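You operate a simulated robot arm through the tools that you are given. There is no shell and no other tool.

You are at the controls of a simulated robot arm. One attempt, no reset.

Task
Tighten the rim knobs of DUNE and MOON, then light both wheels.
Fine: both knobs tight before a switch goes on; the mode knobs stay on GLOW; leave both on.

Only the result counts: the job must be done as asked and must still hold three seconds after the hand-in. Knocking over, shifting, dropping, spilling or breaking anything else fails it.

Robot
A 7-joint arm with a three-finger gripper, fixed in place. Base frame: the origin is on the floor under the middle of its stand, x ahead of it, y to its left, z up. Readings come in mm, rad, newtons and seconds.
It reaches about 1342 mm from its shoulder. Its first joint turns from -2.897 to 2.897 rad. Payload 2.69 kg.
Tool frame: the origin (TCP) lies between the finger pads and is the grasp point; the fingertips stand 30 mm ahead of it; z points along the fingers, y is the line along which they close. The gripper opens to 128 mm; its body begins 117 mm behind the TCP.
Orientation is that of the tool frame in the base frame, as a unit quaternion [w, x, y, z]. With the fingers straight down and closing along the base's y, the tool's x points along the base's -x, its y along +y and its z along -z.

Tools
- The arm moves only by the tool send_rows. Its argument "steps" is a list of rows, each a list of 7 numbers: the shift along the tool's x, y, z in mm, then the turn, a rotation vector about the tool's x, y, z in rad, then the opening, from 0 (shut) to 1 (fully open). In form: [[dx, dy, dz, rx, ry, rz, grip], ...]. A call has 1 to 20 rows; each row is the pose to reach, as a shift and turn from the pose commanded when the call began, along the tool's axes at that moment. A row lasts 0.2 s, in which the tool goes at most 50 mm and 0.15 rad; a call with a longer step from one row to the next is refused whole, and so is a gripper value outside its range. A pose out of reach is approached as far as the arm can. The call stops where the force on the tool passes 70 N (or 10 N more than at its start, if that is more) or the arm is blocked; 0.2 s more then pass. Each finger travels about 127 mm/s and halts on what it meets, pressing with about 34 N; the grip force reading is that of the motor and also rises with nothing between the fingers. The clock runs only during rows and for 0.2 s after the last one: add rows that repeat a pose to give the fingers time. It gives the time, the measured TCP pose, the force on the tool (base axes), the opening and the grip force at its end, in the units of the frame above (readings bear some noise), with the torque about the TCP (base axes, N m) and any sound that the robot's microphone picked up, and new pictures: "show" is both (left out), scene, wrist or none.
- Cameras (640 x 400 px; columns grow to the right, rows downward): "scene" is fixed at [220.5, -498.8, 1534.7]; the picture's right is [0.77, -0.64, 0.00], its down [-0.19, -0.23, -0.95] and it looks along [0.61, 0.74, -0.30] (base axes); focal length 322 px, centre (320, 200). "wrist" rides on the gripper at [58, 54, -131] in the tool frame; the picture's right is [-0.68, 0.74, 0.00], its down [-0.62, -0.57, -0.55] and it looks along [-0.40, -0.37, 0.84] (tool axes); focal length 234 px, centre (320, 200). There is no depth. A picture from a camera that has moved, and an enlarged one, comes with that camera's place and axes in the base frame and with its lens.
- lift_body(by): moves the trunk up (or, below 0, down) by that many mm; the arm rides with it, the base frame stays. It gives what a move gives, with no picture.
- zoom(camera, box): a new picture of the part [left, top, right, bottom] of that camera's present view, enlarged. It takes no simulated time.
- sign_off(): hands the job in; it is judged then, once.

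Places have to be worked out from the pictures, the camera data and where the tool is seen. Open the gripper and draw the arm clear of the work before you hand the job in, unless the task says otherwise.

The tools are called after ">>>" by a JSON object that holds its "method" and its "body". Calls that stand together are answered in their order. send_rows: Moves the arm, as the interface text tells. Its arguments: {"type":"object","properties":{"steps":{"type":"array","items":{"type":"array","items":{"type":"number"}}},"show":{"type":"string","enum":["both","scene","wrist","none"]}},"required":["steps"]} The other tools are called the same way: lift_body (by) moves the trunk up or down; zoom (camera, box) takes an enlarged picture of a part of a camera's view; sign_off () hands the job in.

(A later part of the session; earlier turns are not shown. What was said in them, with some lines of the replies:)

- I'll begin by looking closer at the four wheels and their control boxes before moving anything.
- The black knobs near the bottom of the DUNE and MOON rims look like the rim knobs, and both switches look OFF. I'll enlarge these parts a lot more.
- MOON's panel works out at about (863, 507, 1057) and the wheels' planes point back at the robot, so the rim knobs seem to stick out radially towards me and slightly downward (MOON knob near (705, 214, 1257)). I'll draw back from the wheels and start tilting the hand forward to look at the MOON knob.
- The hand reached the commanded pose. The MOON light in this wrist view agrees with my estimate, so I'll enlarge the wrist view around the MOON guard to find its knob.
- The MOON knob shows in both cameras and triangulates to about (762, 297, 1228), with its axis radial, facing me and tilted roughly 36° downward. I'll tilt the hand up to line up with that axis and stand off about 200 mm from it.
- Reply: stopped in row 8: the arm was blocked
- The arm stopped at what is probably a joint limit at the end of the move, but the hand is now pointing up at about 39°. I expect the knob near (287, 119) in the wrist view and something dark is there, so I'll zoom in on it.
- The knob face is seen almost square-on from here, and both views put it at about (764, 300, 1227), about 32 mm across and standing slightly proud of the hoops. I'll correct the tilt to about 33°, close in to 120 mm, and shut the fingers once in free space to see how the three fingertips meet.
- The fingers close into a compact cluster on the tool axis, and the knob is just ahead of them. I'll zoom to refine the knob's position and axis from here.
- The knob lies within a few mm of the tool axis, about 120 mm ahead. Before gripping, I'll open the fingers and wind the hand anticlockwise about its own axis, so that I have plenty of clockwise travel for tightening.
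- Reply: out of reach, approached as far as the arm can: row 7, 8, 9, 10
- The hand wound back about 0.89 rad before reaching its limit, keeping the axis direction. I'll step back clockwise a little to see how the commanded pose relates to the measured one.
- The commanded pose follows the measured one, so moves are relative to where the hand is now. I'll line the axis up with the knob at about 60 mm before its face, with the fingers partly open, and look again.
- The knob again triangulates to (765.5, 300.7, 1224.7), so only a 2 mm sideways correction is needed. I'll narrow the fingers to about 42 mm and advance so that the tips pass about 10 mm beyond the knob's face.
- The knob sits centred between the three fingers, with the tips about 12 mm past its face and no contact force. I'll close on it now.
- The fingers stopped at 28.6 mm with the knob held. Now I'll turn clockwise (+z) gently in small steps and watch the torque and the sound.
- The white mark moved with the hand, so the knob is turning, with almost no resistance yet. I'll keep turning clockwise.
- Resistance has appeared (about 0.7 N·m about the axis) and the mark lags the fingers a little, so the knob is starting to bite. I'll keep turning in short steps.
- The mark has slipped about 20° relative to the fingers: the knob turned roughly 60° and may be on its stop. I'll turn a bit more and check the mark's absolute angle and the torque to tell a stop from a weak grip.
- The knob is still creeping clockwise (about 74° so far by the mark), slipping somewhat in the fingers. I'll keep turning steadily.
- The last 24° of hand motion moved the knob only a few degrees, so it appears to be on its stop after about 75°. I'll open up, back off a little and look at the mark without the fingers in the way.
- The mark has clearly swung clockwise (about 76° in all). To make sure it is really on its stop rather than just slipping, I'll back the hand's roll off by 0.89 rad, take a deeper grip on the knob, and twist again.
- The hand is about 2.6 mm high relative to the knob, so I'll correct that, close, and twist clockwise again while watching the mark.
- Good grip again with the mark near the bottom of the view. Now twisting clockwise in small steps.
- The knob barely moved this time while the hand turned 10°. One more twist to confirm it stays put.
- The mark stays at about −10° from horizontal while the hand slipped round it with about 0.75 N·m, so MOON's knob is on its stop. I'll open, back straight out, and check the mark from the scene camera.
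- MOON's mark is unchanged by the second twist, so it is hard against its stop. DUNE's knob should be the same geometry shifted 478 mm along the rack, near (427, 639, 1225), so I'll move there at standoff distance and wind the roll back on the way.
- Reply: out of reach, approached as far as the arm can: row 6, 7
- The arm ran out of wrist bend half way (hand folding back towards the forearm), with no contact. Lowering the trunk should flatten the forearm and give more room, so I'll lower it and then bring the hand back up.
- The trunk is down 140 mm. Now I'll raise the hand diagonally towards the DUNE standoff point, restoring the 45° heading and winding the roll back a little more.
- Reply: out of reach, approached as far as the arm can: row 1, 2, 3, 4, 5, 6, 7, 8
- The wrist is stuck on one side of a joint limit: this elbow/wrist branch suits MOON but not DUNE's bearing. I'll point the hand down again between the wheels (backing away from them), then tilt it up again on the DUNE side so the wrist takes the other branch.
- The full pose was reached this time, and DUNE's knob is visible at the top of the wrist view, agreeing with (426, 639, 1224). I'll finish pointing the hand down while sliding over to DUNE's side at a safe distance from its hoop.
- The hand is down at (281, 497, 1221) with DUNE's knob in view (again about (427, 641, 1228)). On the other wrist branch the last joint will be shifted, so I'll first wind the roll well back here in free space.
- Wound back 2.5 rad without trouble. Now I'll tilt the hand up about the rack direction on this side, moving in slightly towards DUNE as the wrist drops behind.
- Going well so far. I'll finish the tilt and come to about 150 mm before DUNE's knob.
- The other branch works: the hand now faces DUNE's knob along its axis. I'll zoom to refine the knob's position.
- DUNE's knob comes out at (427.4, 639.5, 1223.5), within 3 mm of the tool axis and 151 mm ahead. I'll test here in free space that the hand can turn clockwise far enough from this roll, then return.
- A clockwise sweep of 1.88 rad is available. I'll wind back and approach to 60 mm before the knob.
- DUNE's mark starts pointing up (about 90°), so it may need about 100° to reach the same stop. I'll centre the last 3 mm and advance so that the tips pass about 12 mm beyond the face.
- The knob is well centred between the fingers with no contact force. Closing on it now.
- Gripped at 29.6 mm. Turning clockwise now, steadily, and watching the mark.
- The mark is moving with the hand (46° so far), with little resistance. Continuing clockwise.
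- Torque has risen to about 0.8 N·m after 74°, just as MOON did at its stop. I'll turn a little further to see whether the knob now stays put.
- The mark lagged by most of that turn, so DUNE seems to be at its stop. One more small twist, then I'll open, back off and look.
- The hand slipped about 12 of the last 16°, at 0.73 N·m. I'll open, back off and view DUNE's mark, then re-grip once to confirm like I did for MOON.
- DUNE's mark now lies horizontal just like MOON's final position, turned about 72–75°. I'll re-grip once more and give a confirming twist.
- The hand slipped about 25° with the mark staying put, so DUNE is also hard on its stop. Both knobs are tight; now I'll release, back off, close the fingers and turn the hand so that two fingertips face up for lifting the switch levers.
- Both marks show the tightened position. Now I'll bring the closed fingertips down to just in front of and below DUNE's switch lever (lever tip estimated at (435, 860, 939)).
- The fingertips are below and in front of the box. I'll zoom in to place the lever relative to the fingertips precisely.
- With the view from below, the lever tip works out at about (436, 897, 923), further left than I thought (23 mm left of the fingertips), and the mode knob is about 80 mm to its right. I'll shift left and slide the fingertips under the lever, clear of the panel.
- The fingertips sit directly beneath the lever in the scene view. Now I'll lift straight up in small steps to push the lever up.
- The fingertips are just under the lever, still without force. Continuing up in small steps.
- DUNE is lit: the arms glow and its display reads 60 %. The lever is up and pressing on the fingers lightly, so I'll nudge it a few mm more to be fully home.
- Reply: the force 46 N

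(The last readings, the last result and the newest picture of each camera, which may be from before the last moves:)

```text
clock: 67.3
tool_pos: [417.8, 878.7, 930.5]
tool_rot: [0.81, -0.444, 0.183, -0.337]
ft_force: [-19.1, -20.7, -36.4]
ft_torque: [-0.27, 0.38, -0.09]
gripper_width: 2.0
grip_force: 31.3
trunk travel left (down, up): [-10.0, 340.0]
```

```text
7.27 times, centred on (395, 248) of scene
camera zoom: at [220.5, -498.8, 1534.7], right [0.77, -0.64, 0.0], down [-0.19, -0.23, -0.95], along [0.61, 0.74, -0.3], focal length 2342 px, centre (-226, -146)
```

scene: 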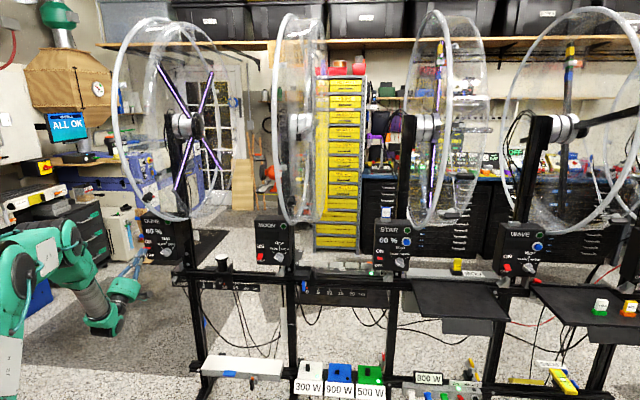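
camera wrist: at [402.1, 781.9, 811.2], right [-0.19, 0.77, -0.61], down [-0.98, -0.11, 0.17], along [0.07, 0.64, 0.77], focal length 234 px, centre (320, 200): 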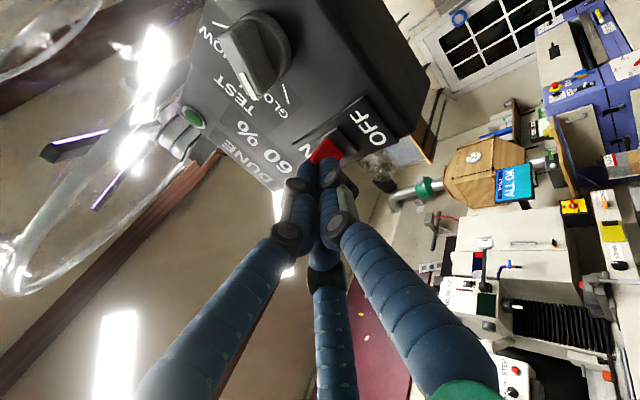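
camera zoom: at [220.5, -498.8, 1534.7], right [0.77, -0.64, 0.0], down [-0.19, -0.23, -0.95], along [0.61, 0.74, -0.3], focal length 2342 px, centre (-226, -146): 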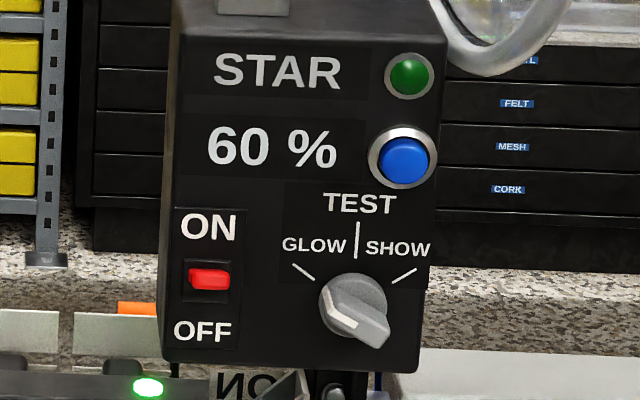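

The lever is hard against its ON stop (force rose to 46 N) and sits like STAR's ON lever. I'll lower the fingers away from it at once and back off from the panel.

>>> {"method": "send_rows", "body": {"steps": [[0, 8.4, -5.5, 0, 0, 0, 0], [0, 21, -13.7, 0, 0, 0, 0], [0, 36, -23.5, 0, 0, 0, 0], [0, 19.6, -48.6, 0, 0, 0, 0], [0, 3.2, -73.7, 0, 0, 0, 0], [0, -13.2, -98.8, 0, 0, 0, 0], [0, -29.6, -123.9, 0, 0, 0, 0]], "show": "both"}}

>>> {"method": "zoom", "body": {"camera": "scene", "box": [125, 215, 205, 270]}}

>>> {"method": "zoom", "body": {"camera": "scene", "box": [200, 220, 330, 320]}}

```text
clock: 68.9
tool_pos: [332.1, 796.2, 896.0]
tool_rot: [0.812, -0.44, 0.184, -0.337]
ft_force: [0.0, -0.5, -0.3]
ft_torque: [0.05, 0.0, 0.02]
gripper_width: 2.1
grip_force: 31.2
trunk travel left (down, up): [-10.0, 340.0]
camera wrist: at [316.0, 697.9, 780.2], right [-0.19, 0.76, -0.62], down [-0.98, -0.11, 0.18], along [0.07, 0.64, 0.77], focal length 234 px, centre (320, 200)
```

scene: 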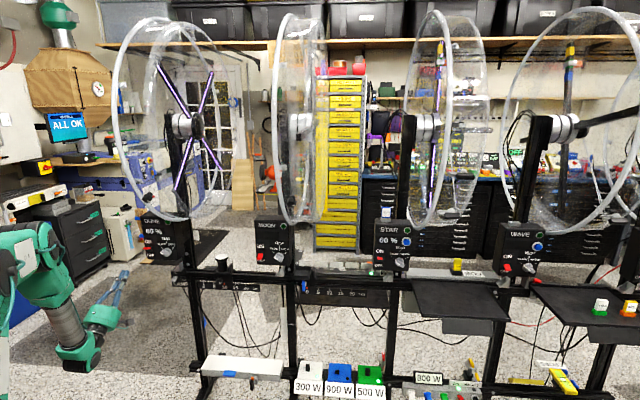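
wrist: 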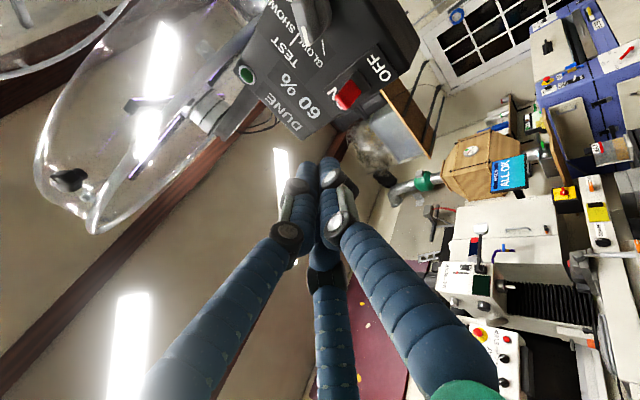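

```text
7.27 times, centred on (165, 242) of scene
camera zoom: at [220.5, -498.8, 1534.7], right [0.77, -0.64, 0.0], down [-0.19, -0.23, -0.95], along [0.61, 0.74, -0.3], focal length 2342 px, centre (1447, -109)
```

zoom: 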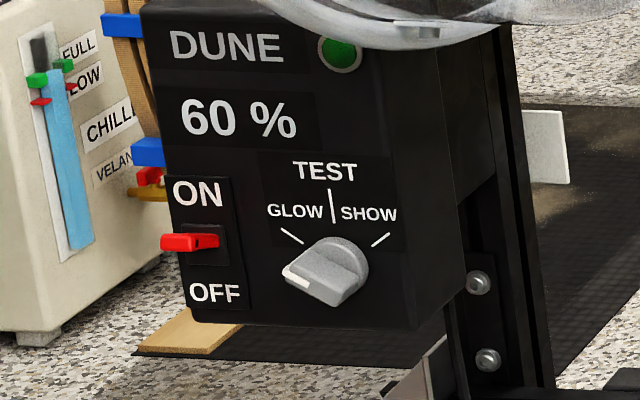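

```text
4.00 times, centred on (265, 270) of scene
camera zoom: at [220.5, -498.8, 1534.7], right [0.77, -0.64, 0.0], down [-0.19, -0.23, -0.95], along [0.61, 0.74, -0.3], focal length 1288 px, centre (540, -80)
```

zoom: 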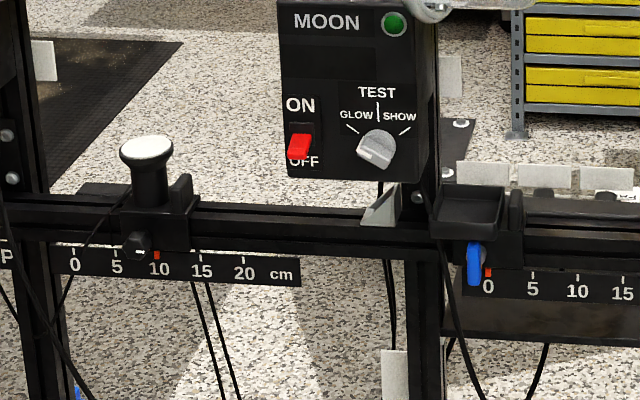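

DUNE stays lit with its mode knob on GLOW. Next, MOON's lever should be at about (774, 559, 923); I'll travel along the rack with the hand well back from the rail, swinging its heading gradually from 45° to about 22° so the wrist stays on the same branch.

>>> {"method": "send_rows", "body": {"steps": [[39.7, -2.9, -5.5, 0, 0.028, -0.018, 0], [79.5, -5.7, -10.9, 0, 0.056, -0.037, 0], [119.2, -8.6, -16.4, 0, 0.084, -0.055, 0], [158.9, -11.5, -21.9, 0, 0.112, -0.073, 0], [198.7, -14.3, -27.3, 0, 0.14, -0.091, 0], [238.4, -17.2, -32.8, 0, 0.167, -0.11, 0]], "show": "scene"}}

```text
clock: 70.3
tool_pos: [475.4, 601.8, 891.4]
tool_rot: [0.775, -0.419, 0.226, -0.416]
ft_force: [0.0, 0.6, -0.1]
ft_torque: [0.05, -0.02, -0.07]
gripper_width: 2.2
grip_force: 31.4
trunk travel left (down, up): [-10.0, 340.0]
```

scene: 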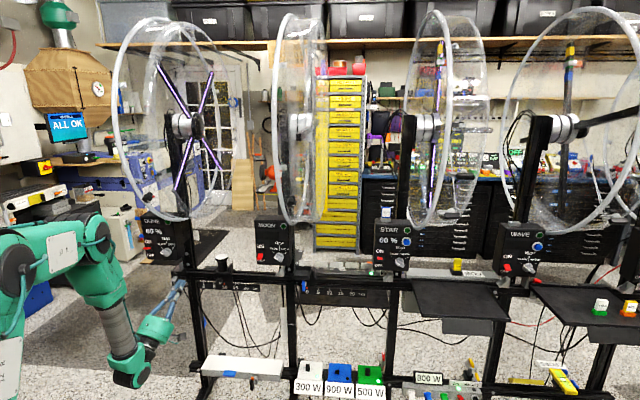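

On track at the halfway point. Continuing along the rack to in front of MOON.

>>> {"method": "send_rows", "body": {"steps": [[37.7, 4.3, 6, 0, 0.028, -0.018, 0], [75.3, 8.6, 12, 0, 0.056, -0.037, 0], [113, 13, 18, 0, 0.084, -0.055, 0], [150.7, 17.3, 24, 0, 0.112, -0.073, 0], [188.3, 21.6, 30, 0, 0.14, -0.091, 0], [226, 25.9, 36, 0, 0.167, -0.11, 0]], "show": "both"}}

>>> {"method": "zoom", "body": {"camera": "scene", "box": [200, 210, 330, 310]}}

>>> {"method": "zoom", "body": {"camera": "wrist", "box": [240, 60, 400, 160]}}

```text
clock: 71.7
tool_pos: [637.1, 434.2, 888.3]
tool_rot: [0.728, -0.394, 0.266, -0.493]
ft_force: [0.1, 0.6, 0.5]
ft_torque: [0.05, 0.0, -0.03]
gripper_width: 2.1
grip_force: 31.6
trunk travel left (down, up): [-10.0, 340.0]
camera wrist: at [583.4, 351.0, 772.7], right [0.12, 0.78, -0.62], down [-0.94, 0.28, 0.17], along [0.31, 0.56, 0.77], focal length 234 px, centre (320, 200)
```

scene: 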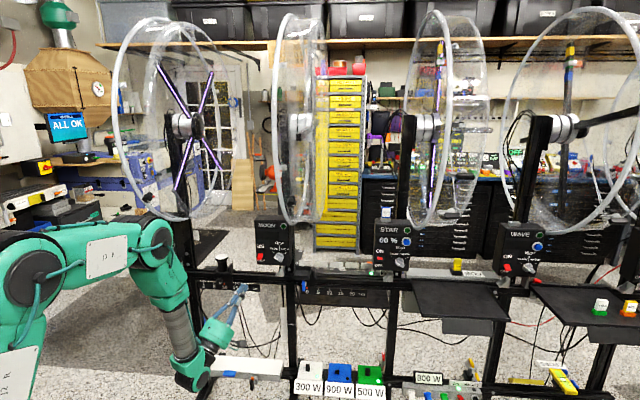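
wrist: 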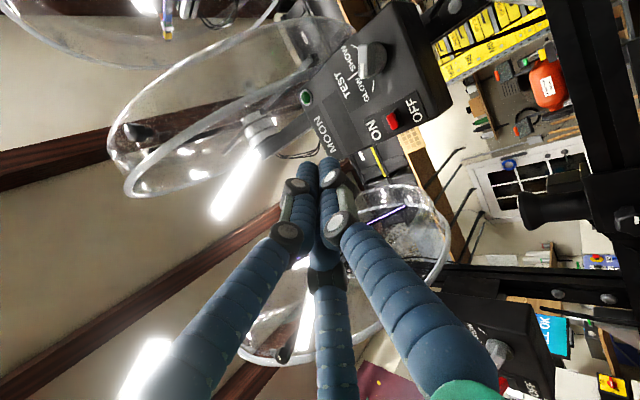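

```text
4.00 times, centred on (265, 260) of scene
camera zoom: at [220.5, -498.8, 1534.7], right [0.77, -0.64, 0.0], down [-0.19, -0.23, -0.95], along [0.61, 0.74, -0.3], focal length 1288 px, centre (540, -40)
```

zoom: 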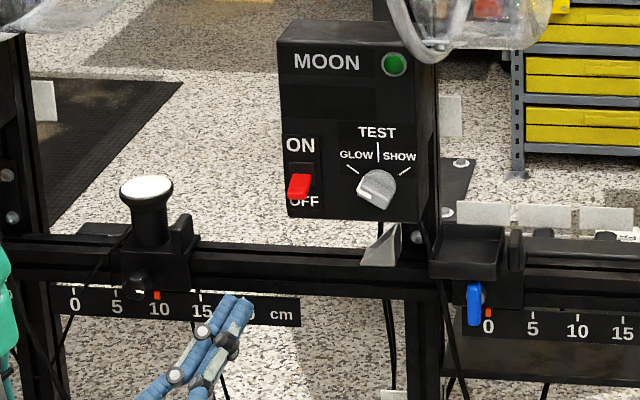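

```text
4.00 times, centred on (320, 110) of wrist
camera zoom: at [583.4, 351.0, 772.7], right [0.12, 0.78, -0.62], down [-0.94, 0.28, 0.17], along [0.31, 0.56, 0.77], focal length 937 px, centre (320, 560)
```

zoom: 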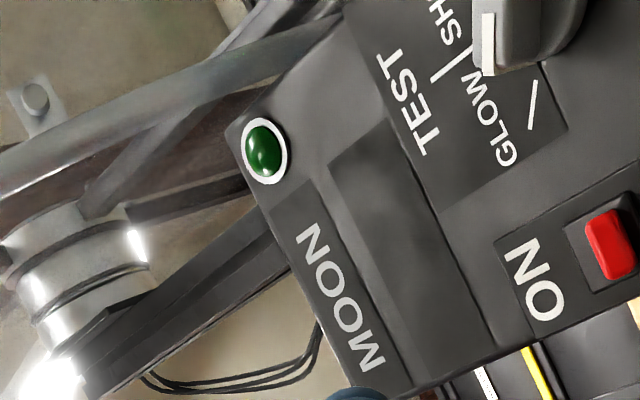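

MOON's lever tip triangulates cleanly to (776.5, 559, 926), matching the DUNE offset. I'll move in under it the same way I did at DUNE, staying clear of the rail below and the mode knob to the right.

>>> {"method": "send_rows", "body": {"steps": [[-13.5, 18, 26, 0, 0, 0, 0], [-27, 36, 52, 0, 0, 0, 0], [-40.5, 54, 78.3, 0, 0, 0, 0], [-48, 64, 93, 0, 0, 0, 0], [-56, 74, 108, 0, 0, 0, 0], [-63, 83, 122.4, 0, 0, 0, 0]], "show": "both"}}

>>> {"method": "zoom", "body": {"camera": "scene", "box": [230, 215, 310, 270]}}

>>> {"method": "zoom", "body": {"camera": "wrist", "box": [240, 80, 400, 180]}}

```text
clock: 73.1
tool_pos: [750.8, 551.2, 886.1]
tool_rot: [0.728, -0.395, 0.267, -0.492]
ft_force: [-0.7, 0.6, 1.4]
ft_torque: [0.02, 0.05, 0.02]
gripper_width: 2.2
grip_force: 31.4
trunk travel left (down, up): [-10.0, 340.0]
camera wrist: at [697.0, 466.8, 770.9], right [0.12, 0.78, -0.62], down [-0.94, 0.28, 0.17], along [0.31, 0.56, 0.77], focal length 234 px, centre (320, 200)
```

scene: 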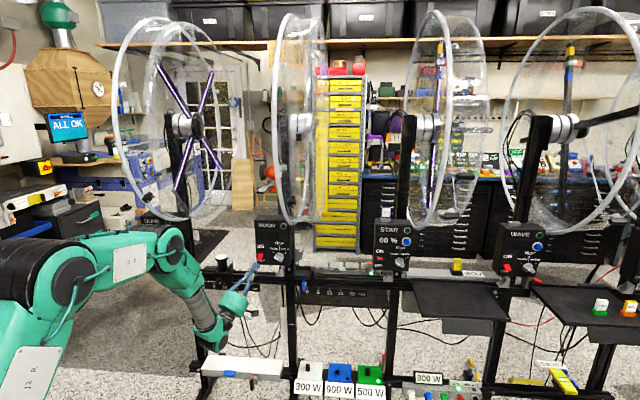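
wrist: 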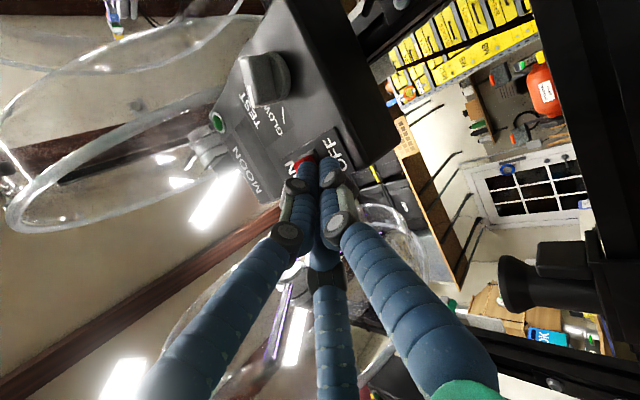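

```text
7.27 times, centred on (270, 242) of scene
camera zoom: at [220.5, -498.8, 1534.7], right [0.77, -0.64, 0.0], down [-0.19, -0.23, -0.95], along [0.61, 0.74, -0.3], focal length 2342 px, centre (684, -109)
```

zoom: 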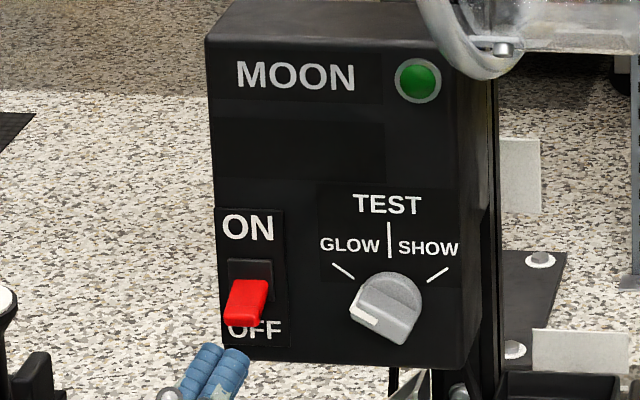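

```text
4.00 times, centred on (320, 130) of wrist
camera zoom: at [697.0, 466.8, 770.9], right [0.12, 0.78, -0.62], down [-0.94, 0.28, 0.17], along [0.31, 0.56, 0.77], focal length 937 px, centre (320, 480)
```

zoom: 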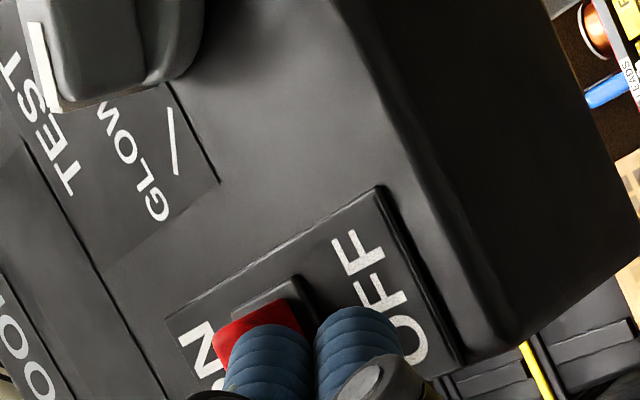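

In the scene view the fingertips are about 11 mm left of MOON's lever, so I'll shift 10 mm right first (staying below it), then raise to just short of contact.

>>> {"method": "send_rows", "body": {"steps": [[9.2, 2.1, 3.3, 0, 0, 0, 0], [9.2, -3.9, 7.2, 0, 0, 0, 0], [9.2, -8.9, 10.5, 0, 0, 0, 0]], "show": "both"}}

>>> {"method": "zoom", "body": {"camera": "scene", "box": [230, 215, 310, 270]}}

>>> {"method": "zoom", "body": {"camera": "wrist", "box": [240, 80, 400, 180]}}

```text
clock: 73.9
tool_pos: [756.6, 543.0, 897.4]
tool_rot: [0.728, -0.397, 0.267, -0.491]
ft_force: [-9.9, -3.3, -6.0]
ft_torque: [-0.1, -0.12, 0.12]
gripper_width: 2.1
grip_force: 31.3
trunk travel left (down, up): [-10.0, 340.0]
camera wrist: at [703.6, 458.7, 782.6], right [0.12, 0.78, -0.62], down [-0.94, 0.28, 0.18], along [0.31, 0.56, 0.77], focal length 234 px, centre (320, 200)
```

scene: 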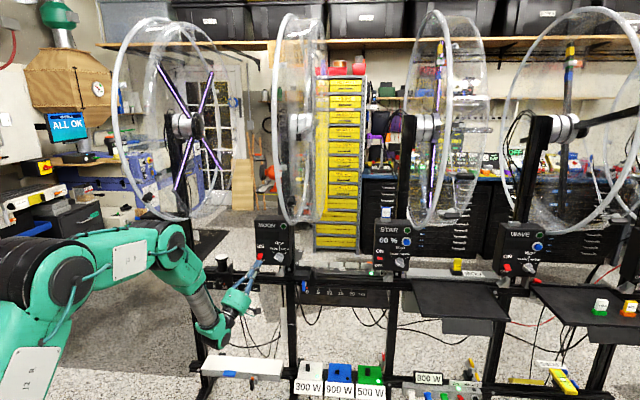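
wrist: 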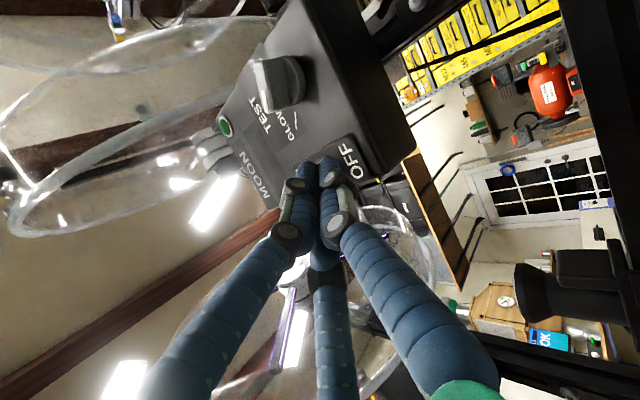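

```text
7.27 times, centred on (270, 242) of scene
camera zoom: at [220.5, -498.8, 1534.7], right [0.77, -0.64, 0.0], down [-0.19, -0.23, -0.95], along [0.61, 0.74, -0.3], focal length 2342 px, centre (684, -109)
```

zoom: 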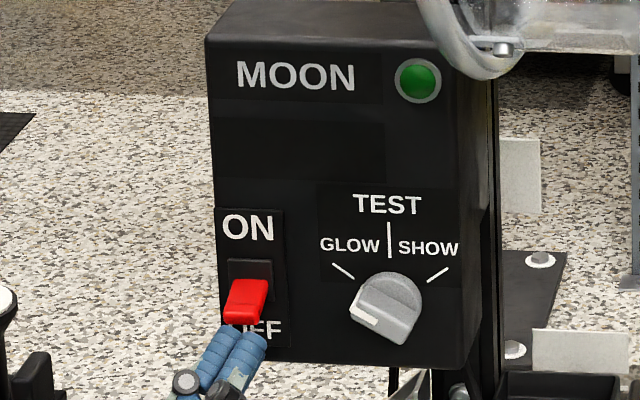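

```text
4.00 times, centred on (320, 130) of wrist
camera zoom: at [703.6, 458.7, 782.6], right [0.12, 0.78, -0.62], down [-0.94, 0.28, 0.18], along [0.31, 0.56, 0.77], focal length 937 px, centre (320, 480)
```

zoom: 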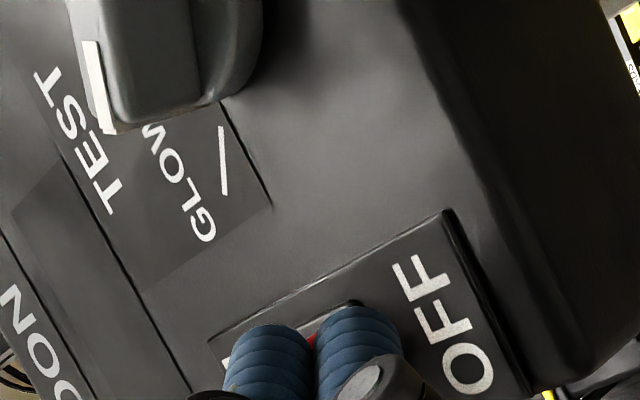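

There is a light 12 N contact against the lever's end, so I'll drop 10 mm, go 6 mm deeper so the fingertips are properly beneath the lever, and then lift.

>>> {"method": "send_rows", "body": {"steps": [[0, 8.4, -5.5, 0, 0, 0, 0], [-2.4, 11.4, -0.9, 0, 0, 0, 0], [-2.4, 4.7, 3.5, 0, 0, 0, 0], [-2.4, -2, 7.9, 0, 0, 0, 0], [-2.4, -8.7, 12.3, 0, 0, 0, 0], [-2.4, -15.4, 16.7, 0, 0, 0, 0]], "show": "both"}}

>>> {"method": "zoom", "body": {"camera": "scene", "box": [230, 215, 310, 270]}}

>>> {"method": "zoom", "body": {"camera": "wrist", "box": [240, 80, 400, 180]}}

```text
clock: 75.3
tool_pos: [760.4, 546.4, 917.1]
tool_rot: [0.728, -0.397, 0.267, -0.491]
ft_force: [-0.9, 0.4, -11.6]
ft_torque: [-0.17, 0.09, 0.09]
gripper_width: 2.1
grip_force: 31.6
trunk travel left (down, up): [-10.0, 340.0]
camera wrist: at [707.5, 462.4, 802.4], right [0.12, 0.78, -0.62], down [-0.94, 0.28, 0.18], along [0.31, 0.56, 0.76], focal length 234 px, centre (320, 200)
```

scene: 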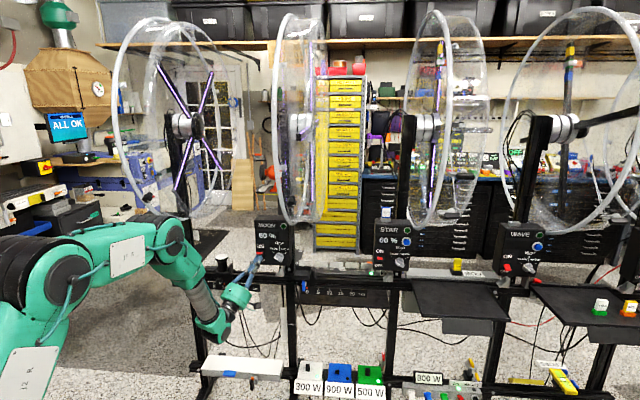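
wrist: 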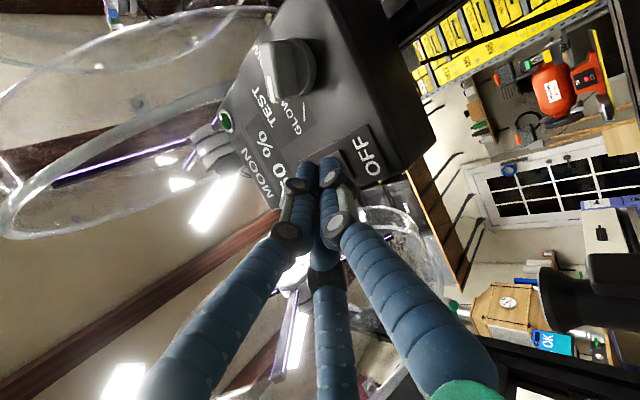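

```text
7.27 times, centred on (270, 242) of scene
camera zoom: at [220.5, -498.8, 1534.7], right [0.77, -0.64, 0.0], down [-0.19, -0.23, -0.95], along [0.61, 0.74, -0.3], focal length 2342 px, centre (684, -109)
```

zoom: 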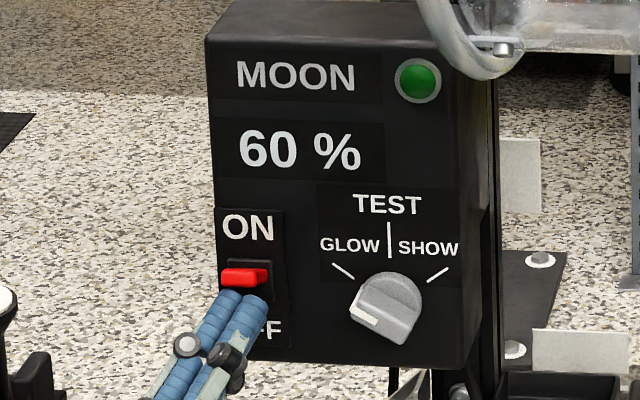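

```text
4.00 times, centred on (320, 130) of wrist
camera zoom: at [707.5, 462.4, 802.4], right [0.12, 0.78, -0.62], down [-0.94, 0.28, 0.18], along [0.31, 0.56, 0.76], focal length 937 px, centre (320, 480)
```

zoom: 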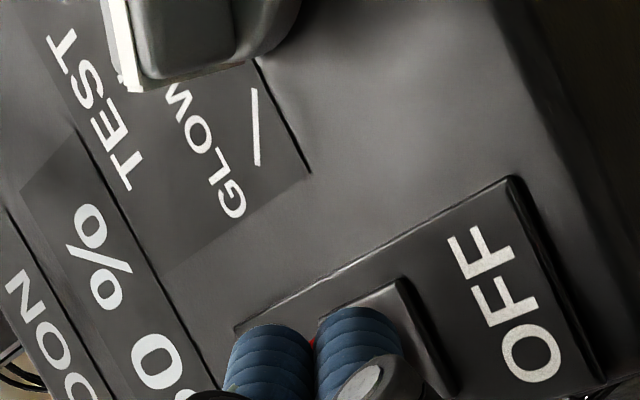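

MOON is lit at 60 % too, and its mode knob is still on GLOW. I'll give a 3 mm nudge to make sure the lever is home, then drop clear and back away from the panel.

>>> {"method": "send_rows", "body": {"steps": [[0, -2.5, 1.6, 0, 0, 0, 0], [0, -2.5, 1.6, 0, 0, 0, 0], [0, 10, -6.6, 0, 0, 0, 0], [0, 25, -16.4, 0, 0, 0, 0], [0, 33, -21.9, 0, 0, 0, 0]], "show": "both"}}

>>> {"method": "zoom", "body": {"camera": "scene", "box": [230, 215, 310, 270]}}

```text
clock: 76.5
tool_pos: [761.2, 548.1, 882.7]
tool_rot: [0.73, -0.394, 0.266, -0.492]
ft_force: [-0.5, 0.1, 0.3]
ft_torque: [-0.05, 0.02, 0.0]
gripper_width: 2.2
grip_force: 31.1
trunk travel left (down, up): [-10.0, 340.0]
camera wrist: at [708.6, 463.8, 766.9], right [0.12, 0.78, -0.62], down [-0.94, 0.28, 0.17], along [0.31, 0.56, 0.77], focal length 234 px, centre (320, 200)
```

scene: 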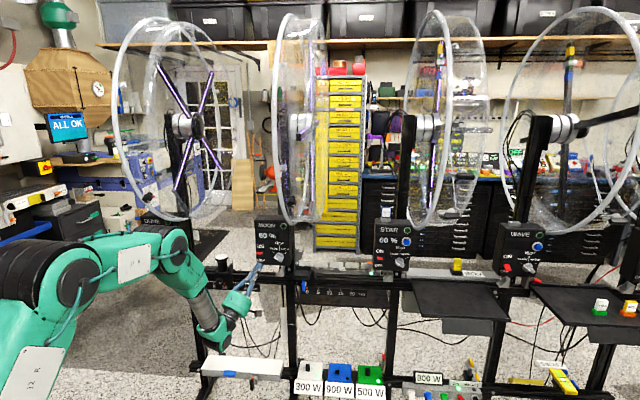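
wrist: 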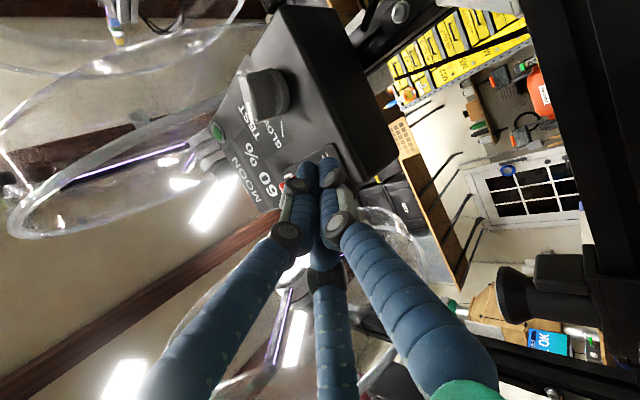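

```text
7.27 times, centred on (270, 242) of scene
camera zoom: at [220.5, -498.8, 1534.7], right [0.77, -0.64, 0.0], down [-0.19, -0.23, -0.95], along [0.61, 0.74, -0.3], focal length 2342 px, centre (684, -109)
```

zoom: 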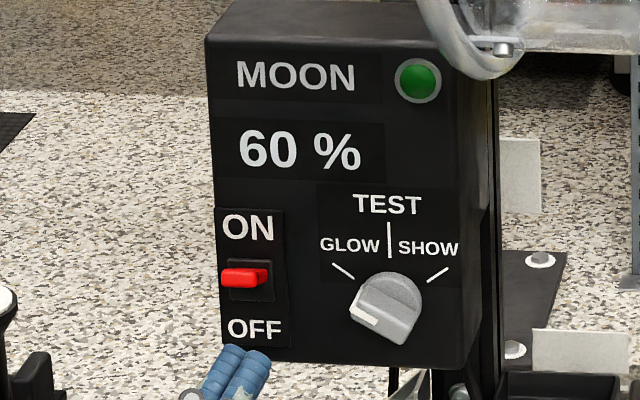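

MOON stays ON with the fingers clear. I'll back straight away from the rack and open the gripper.

>>> {"method": "send_rows", "body": {"steps": [[16.6, -21.3, -32.6, 0, 0, 0, 0], [33.3, -42.7, -65.2, 0, 0, 0, 0], [50, -64, -97.8, 0, 0, 0, 0.2], [66.6, -85.4, -130.4, 0, 0, 0, 0.5], [66.6, -85.4, -130.4, 0, 0, 0, 0.8], [66.6, -85.4, -130.4, 0, 0, 0, 1], [66.6, -85.4, -130.4, 0, 0, 0, 1]], "show": "both"}}

>>> {"method": "zoom", "body": {"camera": "scene", "box": [230, 180, 310, 270]}}

>>> {"method": "zoom", "body": {"camera": "scene", "box": [100, 10, 340, 230]}}

>>> {"method": "zoom", "body": {"camera": "scene", "box": [30, 90, 110, 150]}}

```text
clock: 78.1
tool_pos: [643.4, 424.9, 881.1]
tool_rot: [0.729, -0.395, 0.266, -0.493]
ft_force: [0.2, 0.4, 0.4]
ft_torque: [-0.04, 0.02, 0.01]
gripper_width: 127.9
grip_force: 0.0
trunk travel left (down, up): [-10.0, 340.0]
camera wrist: at [590.0, 341.4, 765.9], right [0.12, 0.78, -0.62], down [-0.94, 0.28, 0.17], along [0.31, 0.56, 0.77], focal length 234 px, centre (320, 200)
```

scene: 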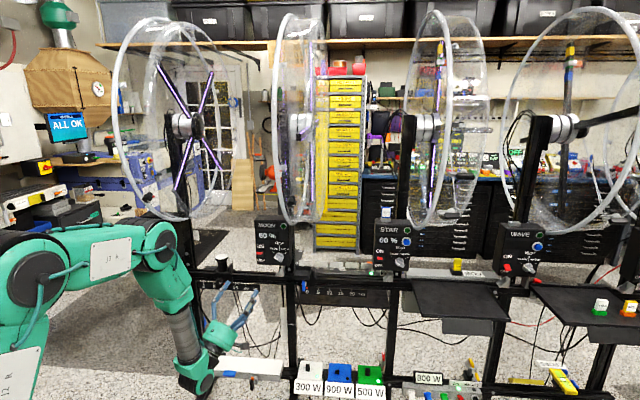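
wrist: 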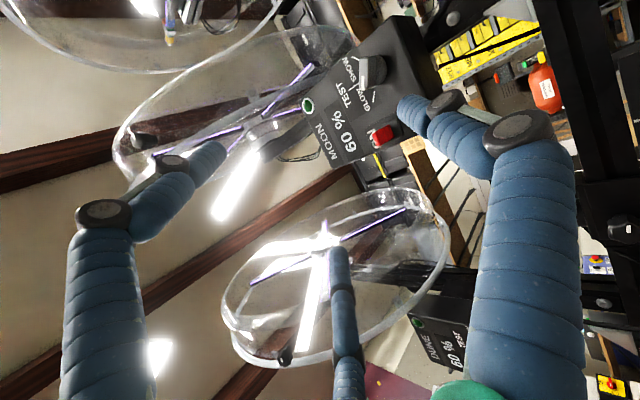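

```text
4.44 times, centred on (270, 225) of scene
camera zoom: at [220.5, -498.8, 1534.7], right [0.77, -0.64, 0.0], down [-0.19, -0.23, -0.95], along [0.61, 0.74, -0.3], focal length 1431 px, centre (542, 89)
```

zoom: 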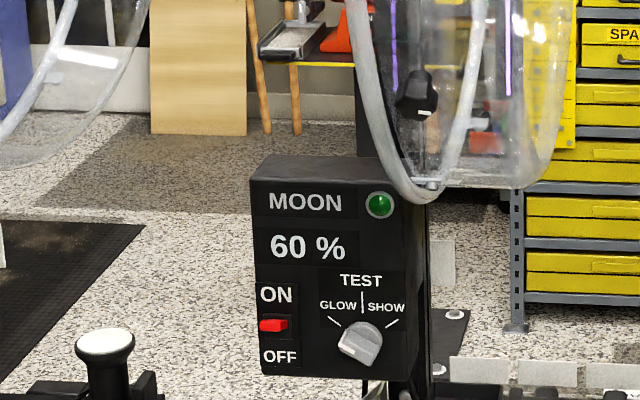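

```text
1.82 times, centred on (220, 120) of scene
camera zoom: at [220.5, -498.8, 1534.7], right [0.77, -0.64, 0.0], down [-0.19, -0.23, -0.95], along [0.61, 0.74, -0.3], focal length 585 px, centre (502, 346)
```

zoom: 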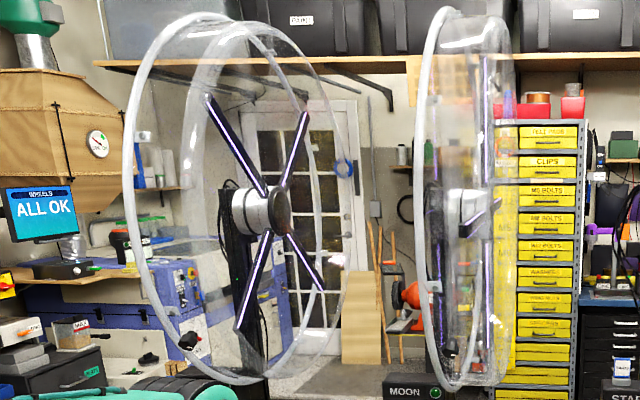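

```text
6.67 times, centred on (70, 120) of scene
camera zoom: at [220.5, -498.8, 1534.7], right [0.77, -0.64, 0.0], down [-0.19, -0.23, -0.95], along [0.61, 0.74, -0.3], focal length 2146 px, centre (1987, 733)
```

zoom: 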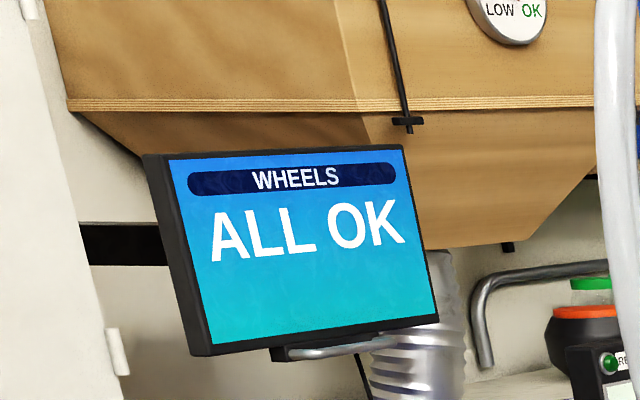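

Both wheels' arms glow and the wheel monitor reads ALL OK. I'll check DUNE's panel through the wrist camera, since the elbow hides it from the scene camera.

>>> {"method": "zoom", "body": {"camera": "wrist", "box": [380, 250, 500, 400]}}

>>> {"method": "zoom", "body": {"camera": "scene", "box": [115, 170, 235, 270]}}

>>> {"method": "zoom", "body": {"camera": "scene", "box": [180, 240, 440, 400]}}

```text
2.67 times, centred on (440, 325) of wrist
camera zoom: at [590.0, 341.4, 765.9], right [0.12, 0.78, -0.62], down [-0.94, 0.28, 0.17], along [0.31, 0.56, 0.77], focal length 624 px, centre (0, -133)
```

zoom: 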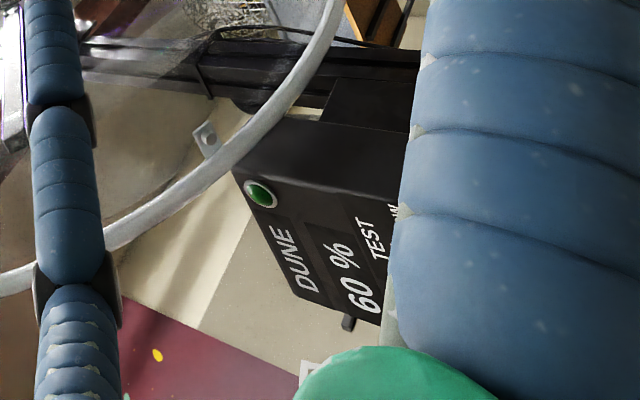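

```text
4.00 times, centred on (175, 220) of scene
camera zoom: at [220.5, -498.8, 1534.7], right [0.77, -0.64, 0.0], down [-0.19, -0.23, -0.95], along [0.61, 0.74, -0.3], focal length 1288 px, centre (900, 120)
```

zoom: 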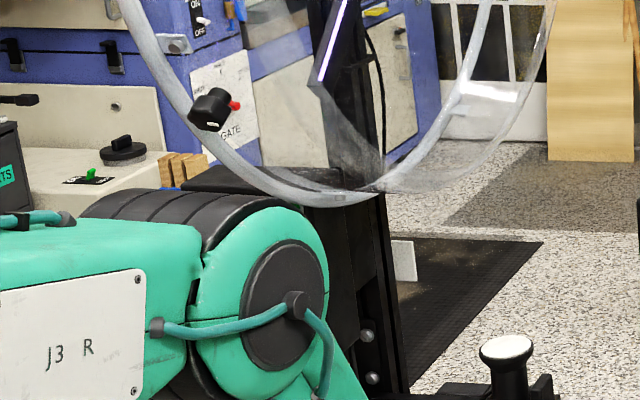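

```text
2.46 times, centred on (310, 320) of scene
camera zoom: at [220.5, -498.8, 1534.7], right [0.77, -0.64, 0.0], down [-0.19, -0.23, -0.95], along [0.61, 0.74, -0.3], focal length 792 px, centre (345, -95)
```

zoom: 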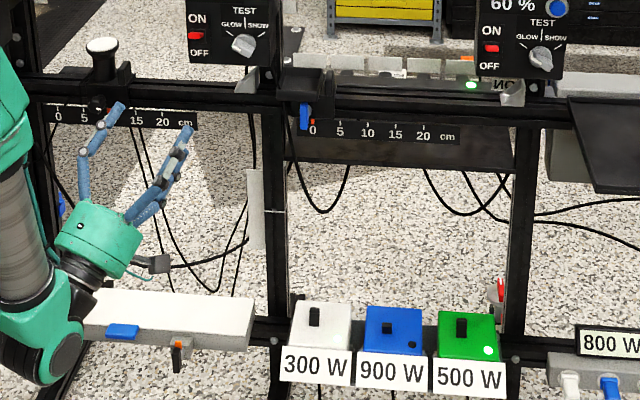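

DUNE reads 60 % and everything else on the rack looks untouched. I'll draw the arm back another 80 mm, wait a moment, and take a last look before handing in.

>>> {"method": "send_rows", "body": {"steps": [[10.5, -13.4, -20.5, 0, 0, 0, 1], [21, -26.8, -41, 0, 0, 0, 1], [31.4, -40.2, -61.4, 0, 0, 0, 1], [31.4, -40.2, -61.4, 0, 0, 0, 1], [31.4, -40.2, -61.4, 0, 0, 0, 1], [31.4, -40.2, -61.4, 0, 0, 0, 1], [31.4, -40.2, -61.4, 0, 0, 0, 1], [31.4, -40.2, -61.4, 0, 0, 0, 1]], "show": "both"}}

>>> {"method": "zoom", "body": {"camera": "scene", "box": [100, 100, 340, 290]}}

```text
clock: 79.9
tool_pos: [585.5, 371.3, 881.0]
tool_rot: [0.729, -0.395, 0.266, -0.492]
ft_force: [-0.4, -0.7, -0.6]
ft_torque: [-0.02, 0.03, 0.0]
gripper_width: 128.0
grip_force: 0.1
trunk travel left (down, up): [-10.0, 340.0]
camera wrist: at [533.1, 286.1, 764.9], right [0.12, 0.78, -0.62], down [-0.94, 0.28, 0.17], along [0.31, 0.56, 0.77], focal length 234 px, centre (320, 200)
```

scene: 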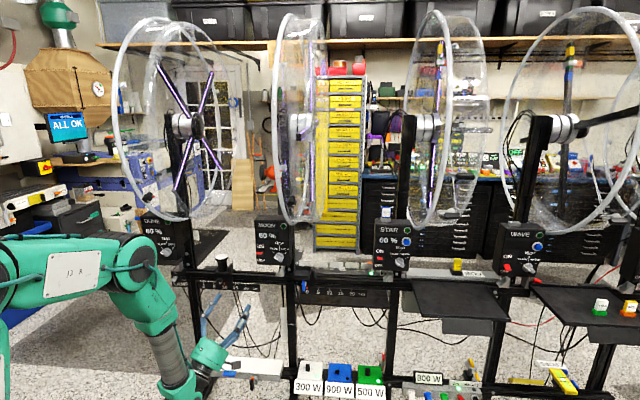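
wrist: 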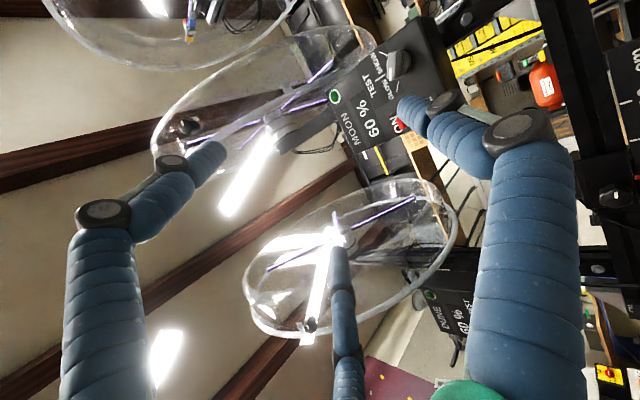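

```text
2.11 times, centred on (220, 195) of scene
camera zoom: at [220.5, -498.8, 1534.7], right [0.77, -0.64, 0.0], down [-0.19, -0.23, -0.95], along [0.61, 0.74, -0.3], focal length 678 px, centre (530, 210)
```

zoom: 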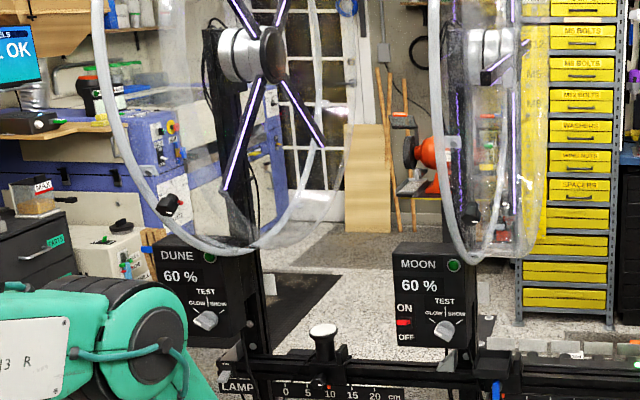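

Both knobs were turned clockwise to their stops before any switch was thrown. DUNE and MOON both show 60 % with glowing arms, their mode knobs are still on GLOW, and the arm is clear with the gripper open. I'm handing in the job.

>>> {"method": "sign_off", "body": {}}

```text
The job is handed in.
```

DUNE and MOON are both lit, and I've handed the job in; I haven't seen the judging result.

- **Rim knobs:** I turned both clockwise, about 75° each, until they stopped. I then re-gripped each one for a second twist. The fingers slipped at about 0.75 N·m and the marks stayed put. Both were tight before I touched a switch.
- **Switches:** I pushed DUNE's lever up first, then MOON's. Both displays read 60 %, the arms glow, and the wheel monitor reads ALL OK.
- **Mode knobs:** both are still on GLOW.
- **The rest:** nothing else on the rack looks moved. The gripper is open and the arm is drawn back from the rack. The trunk is 140 mm lower than at the start, because I lowered it while trying to reach DUNE's knob.
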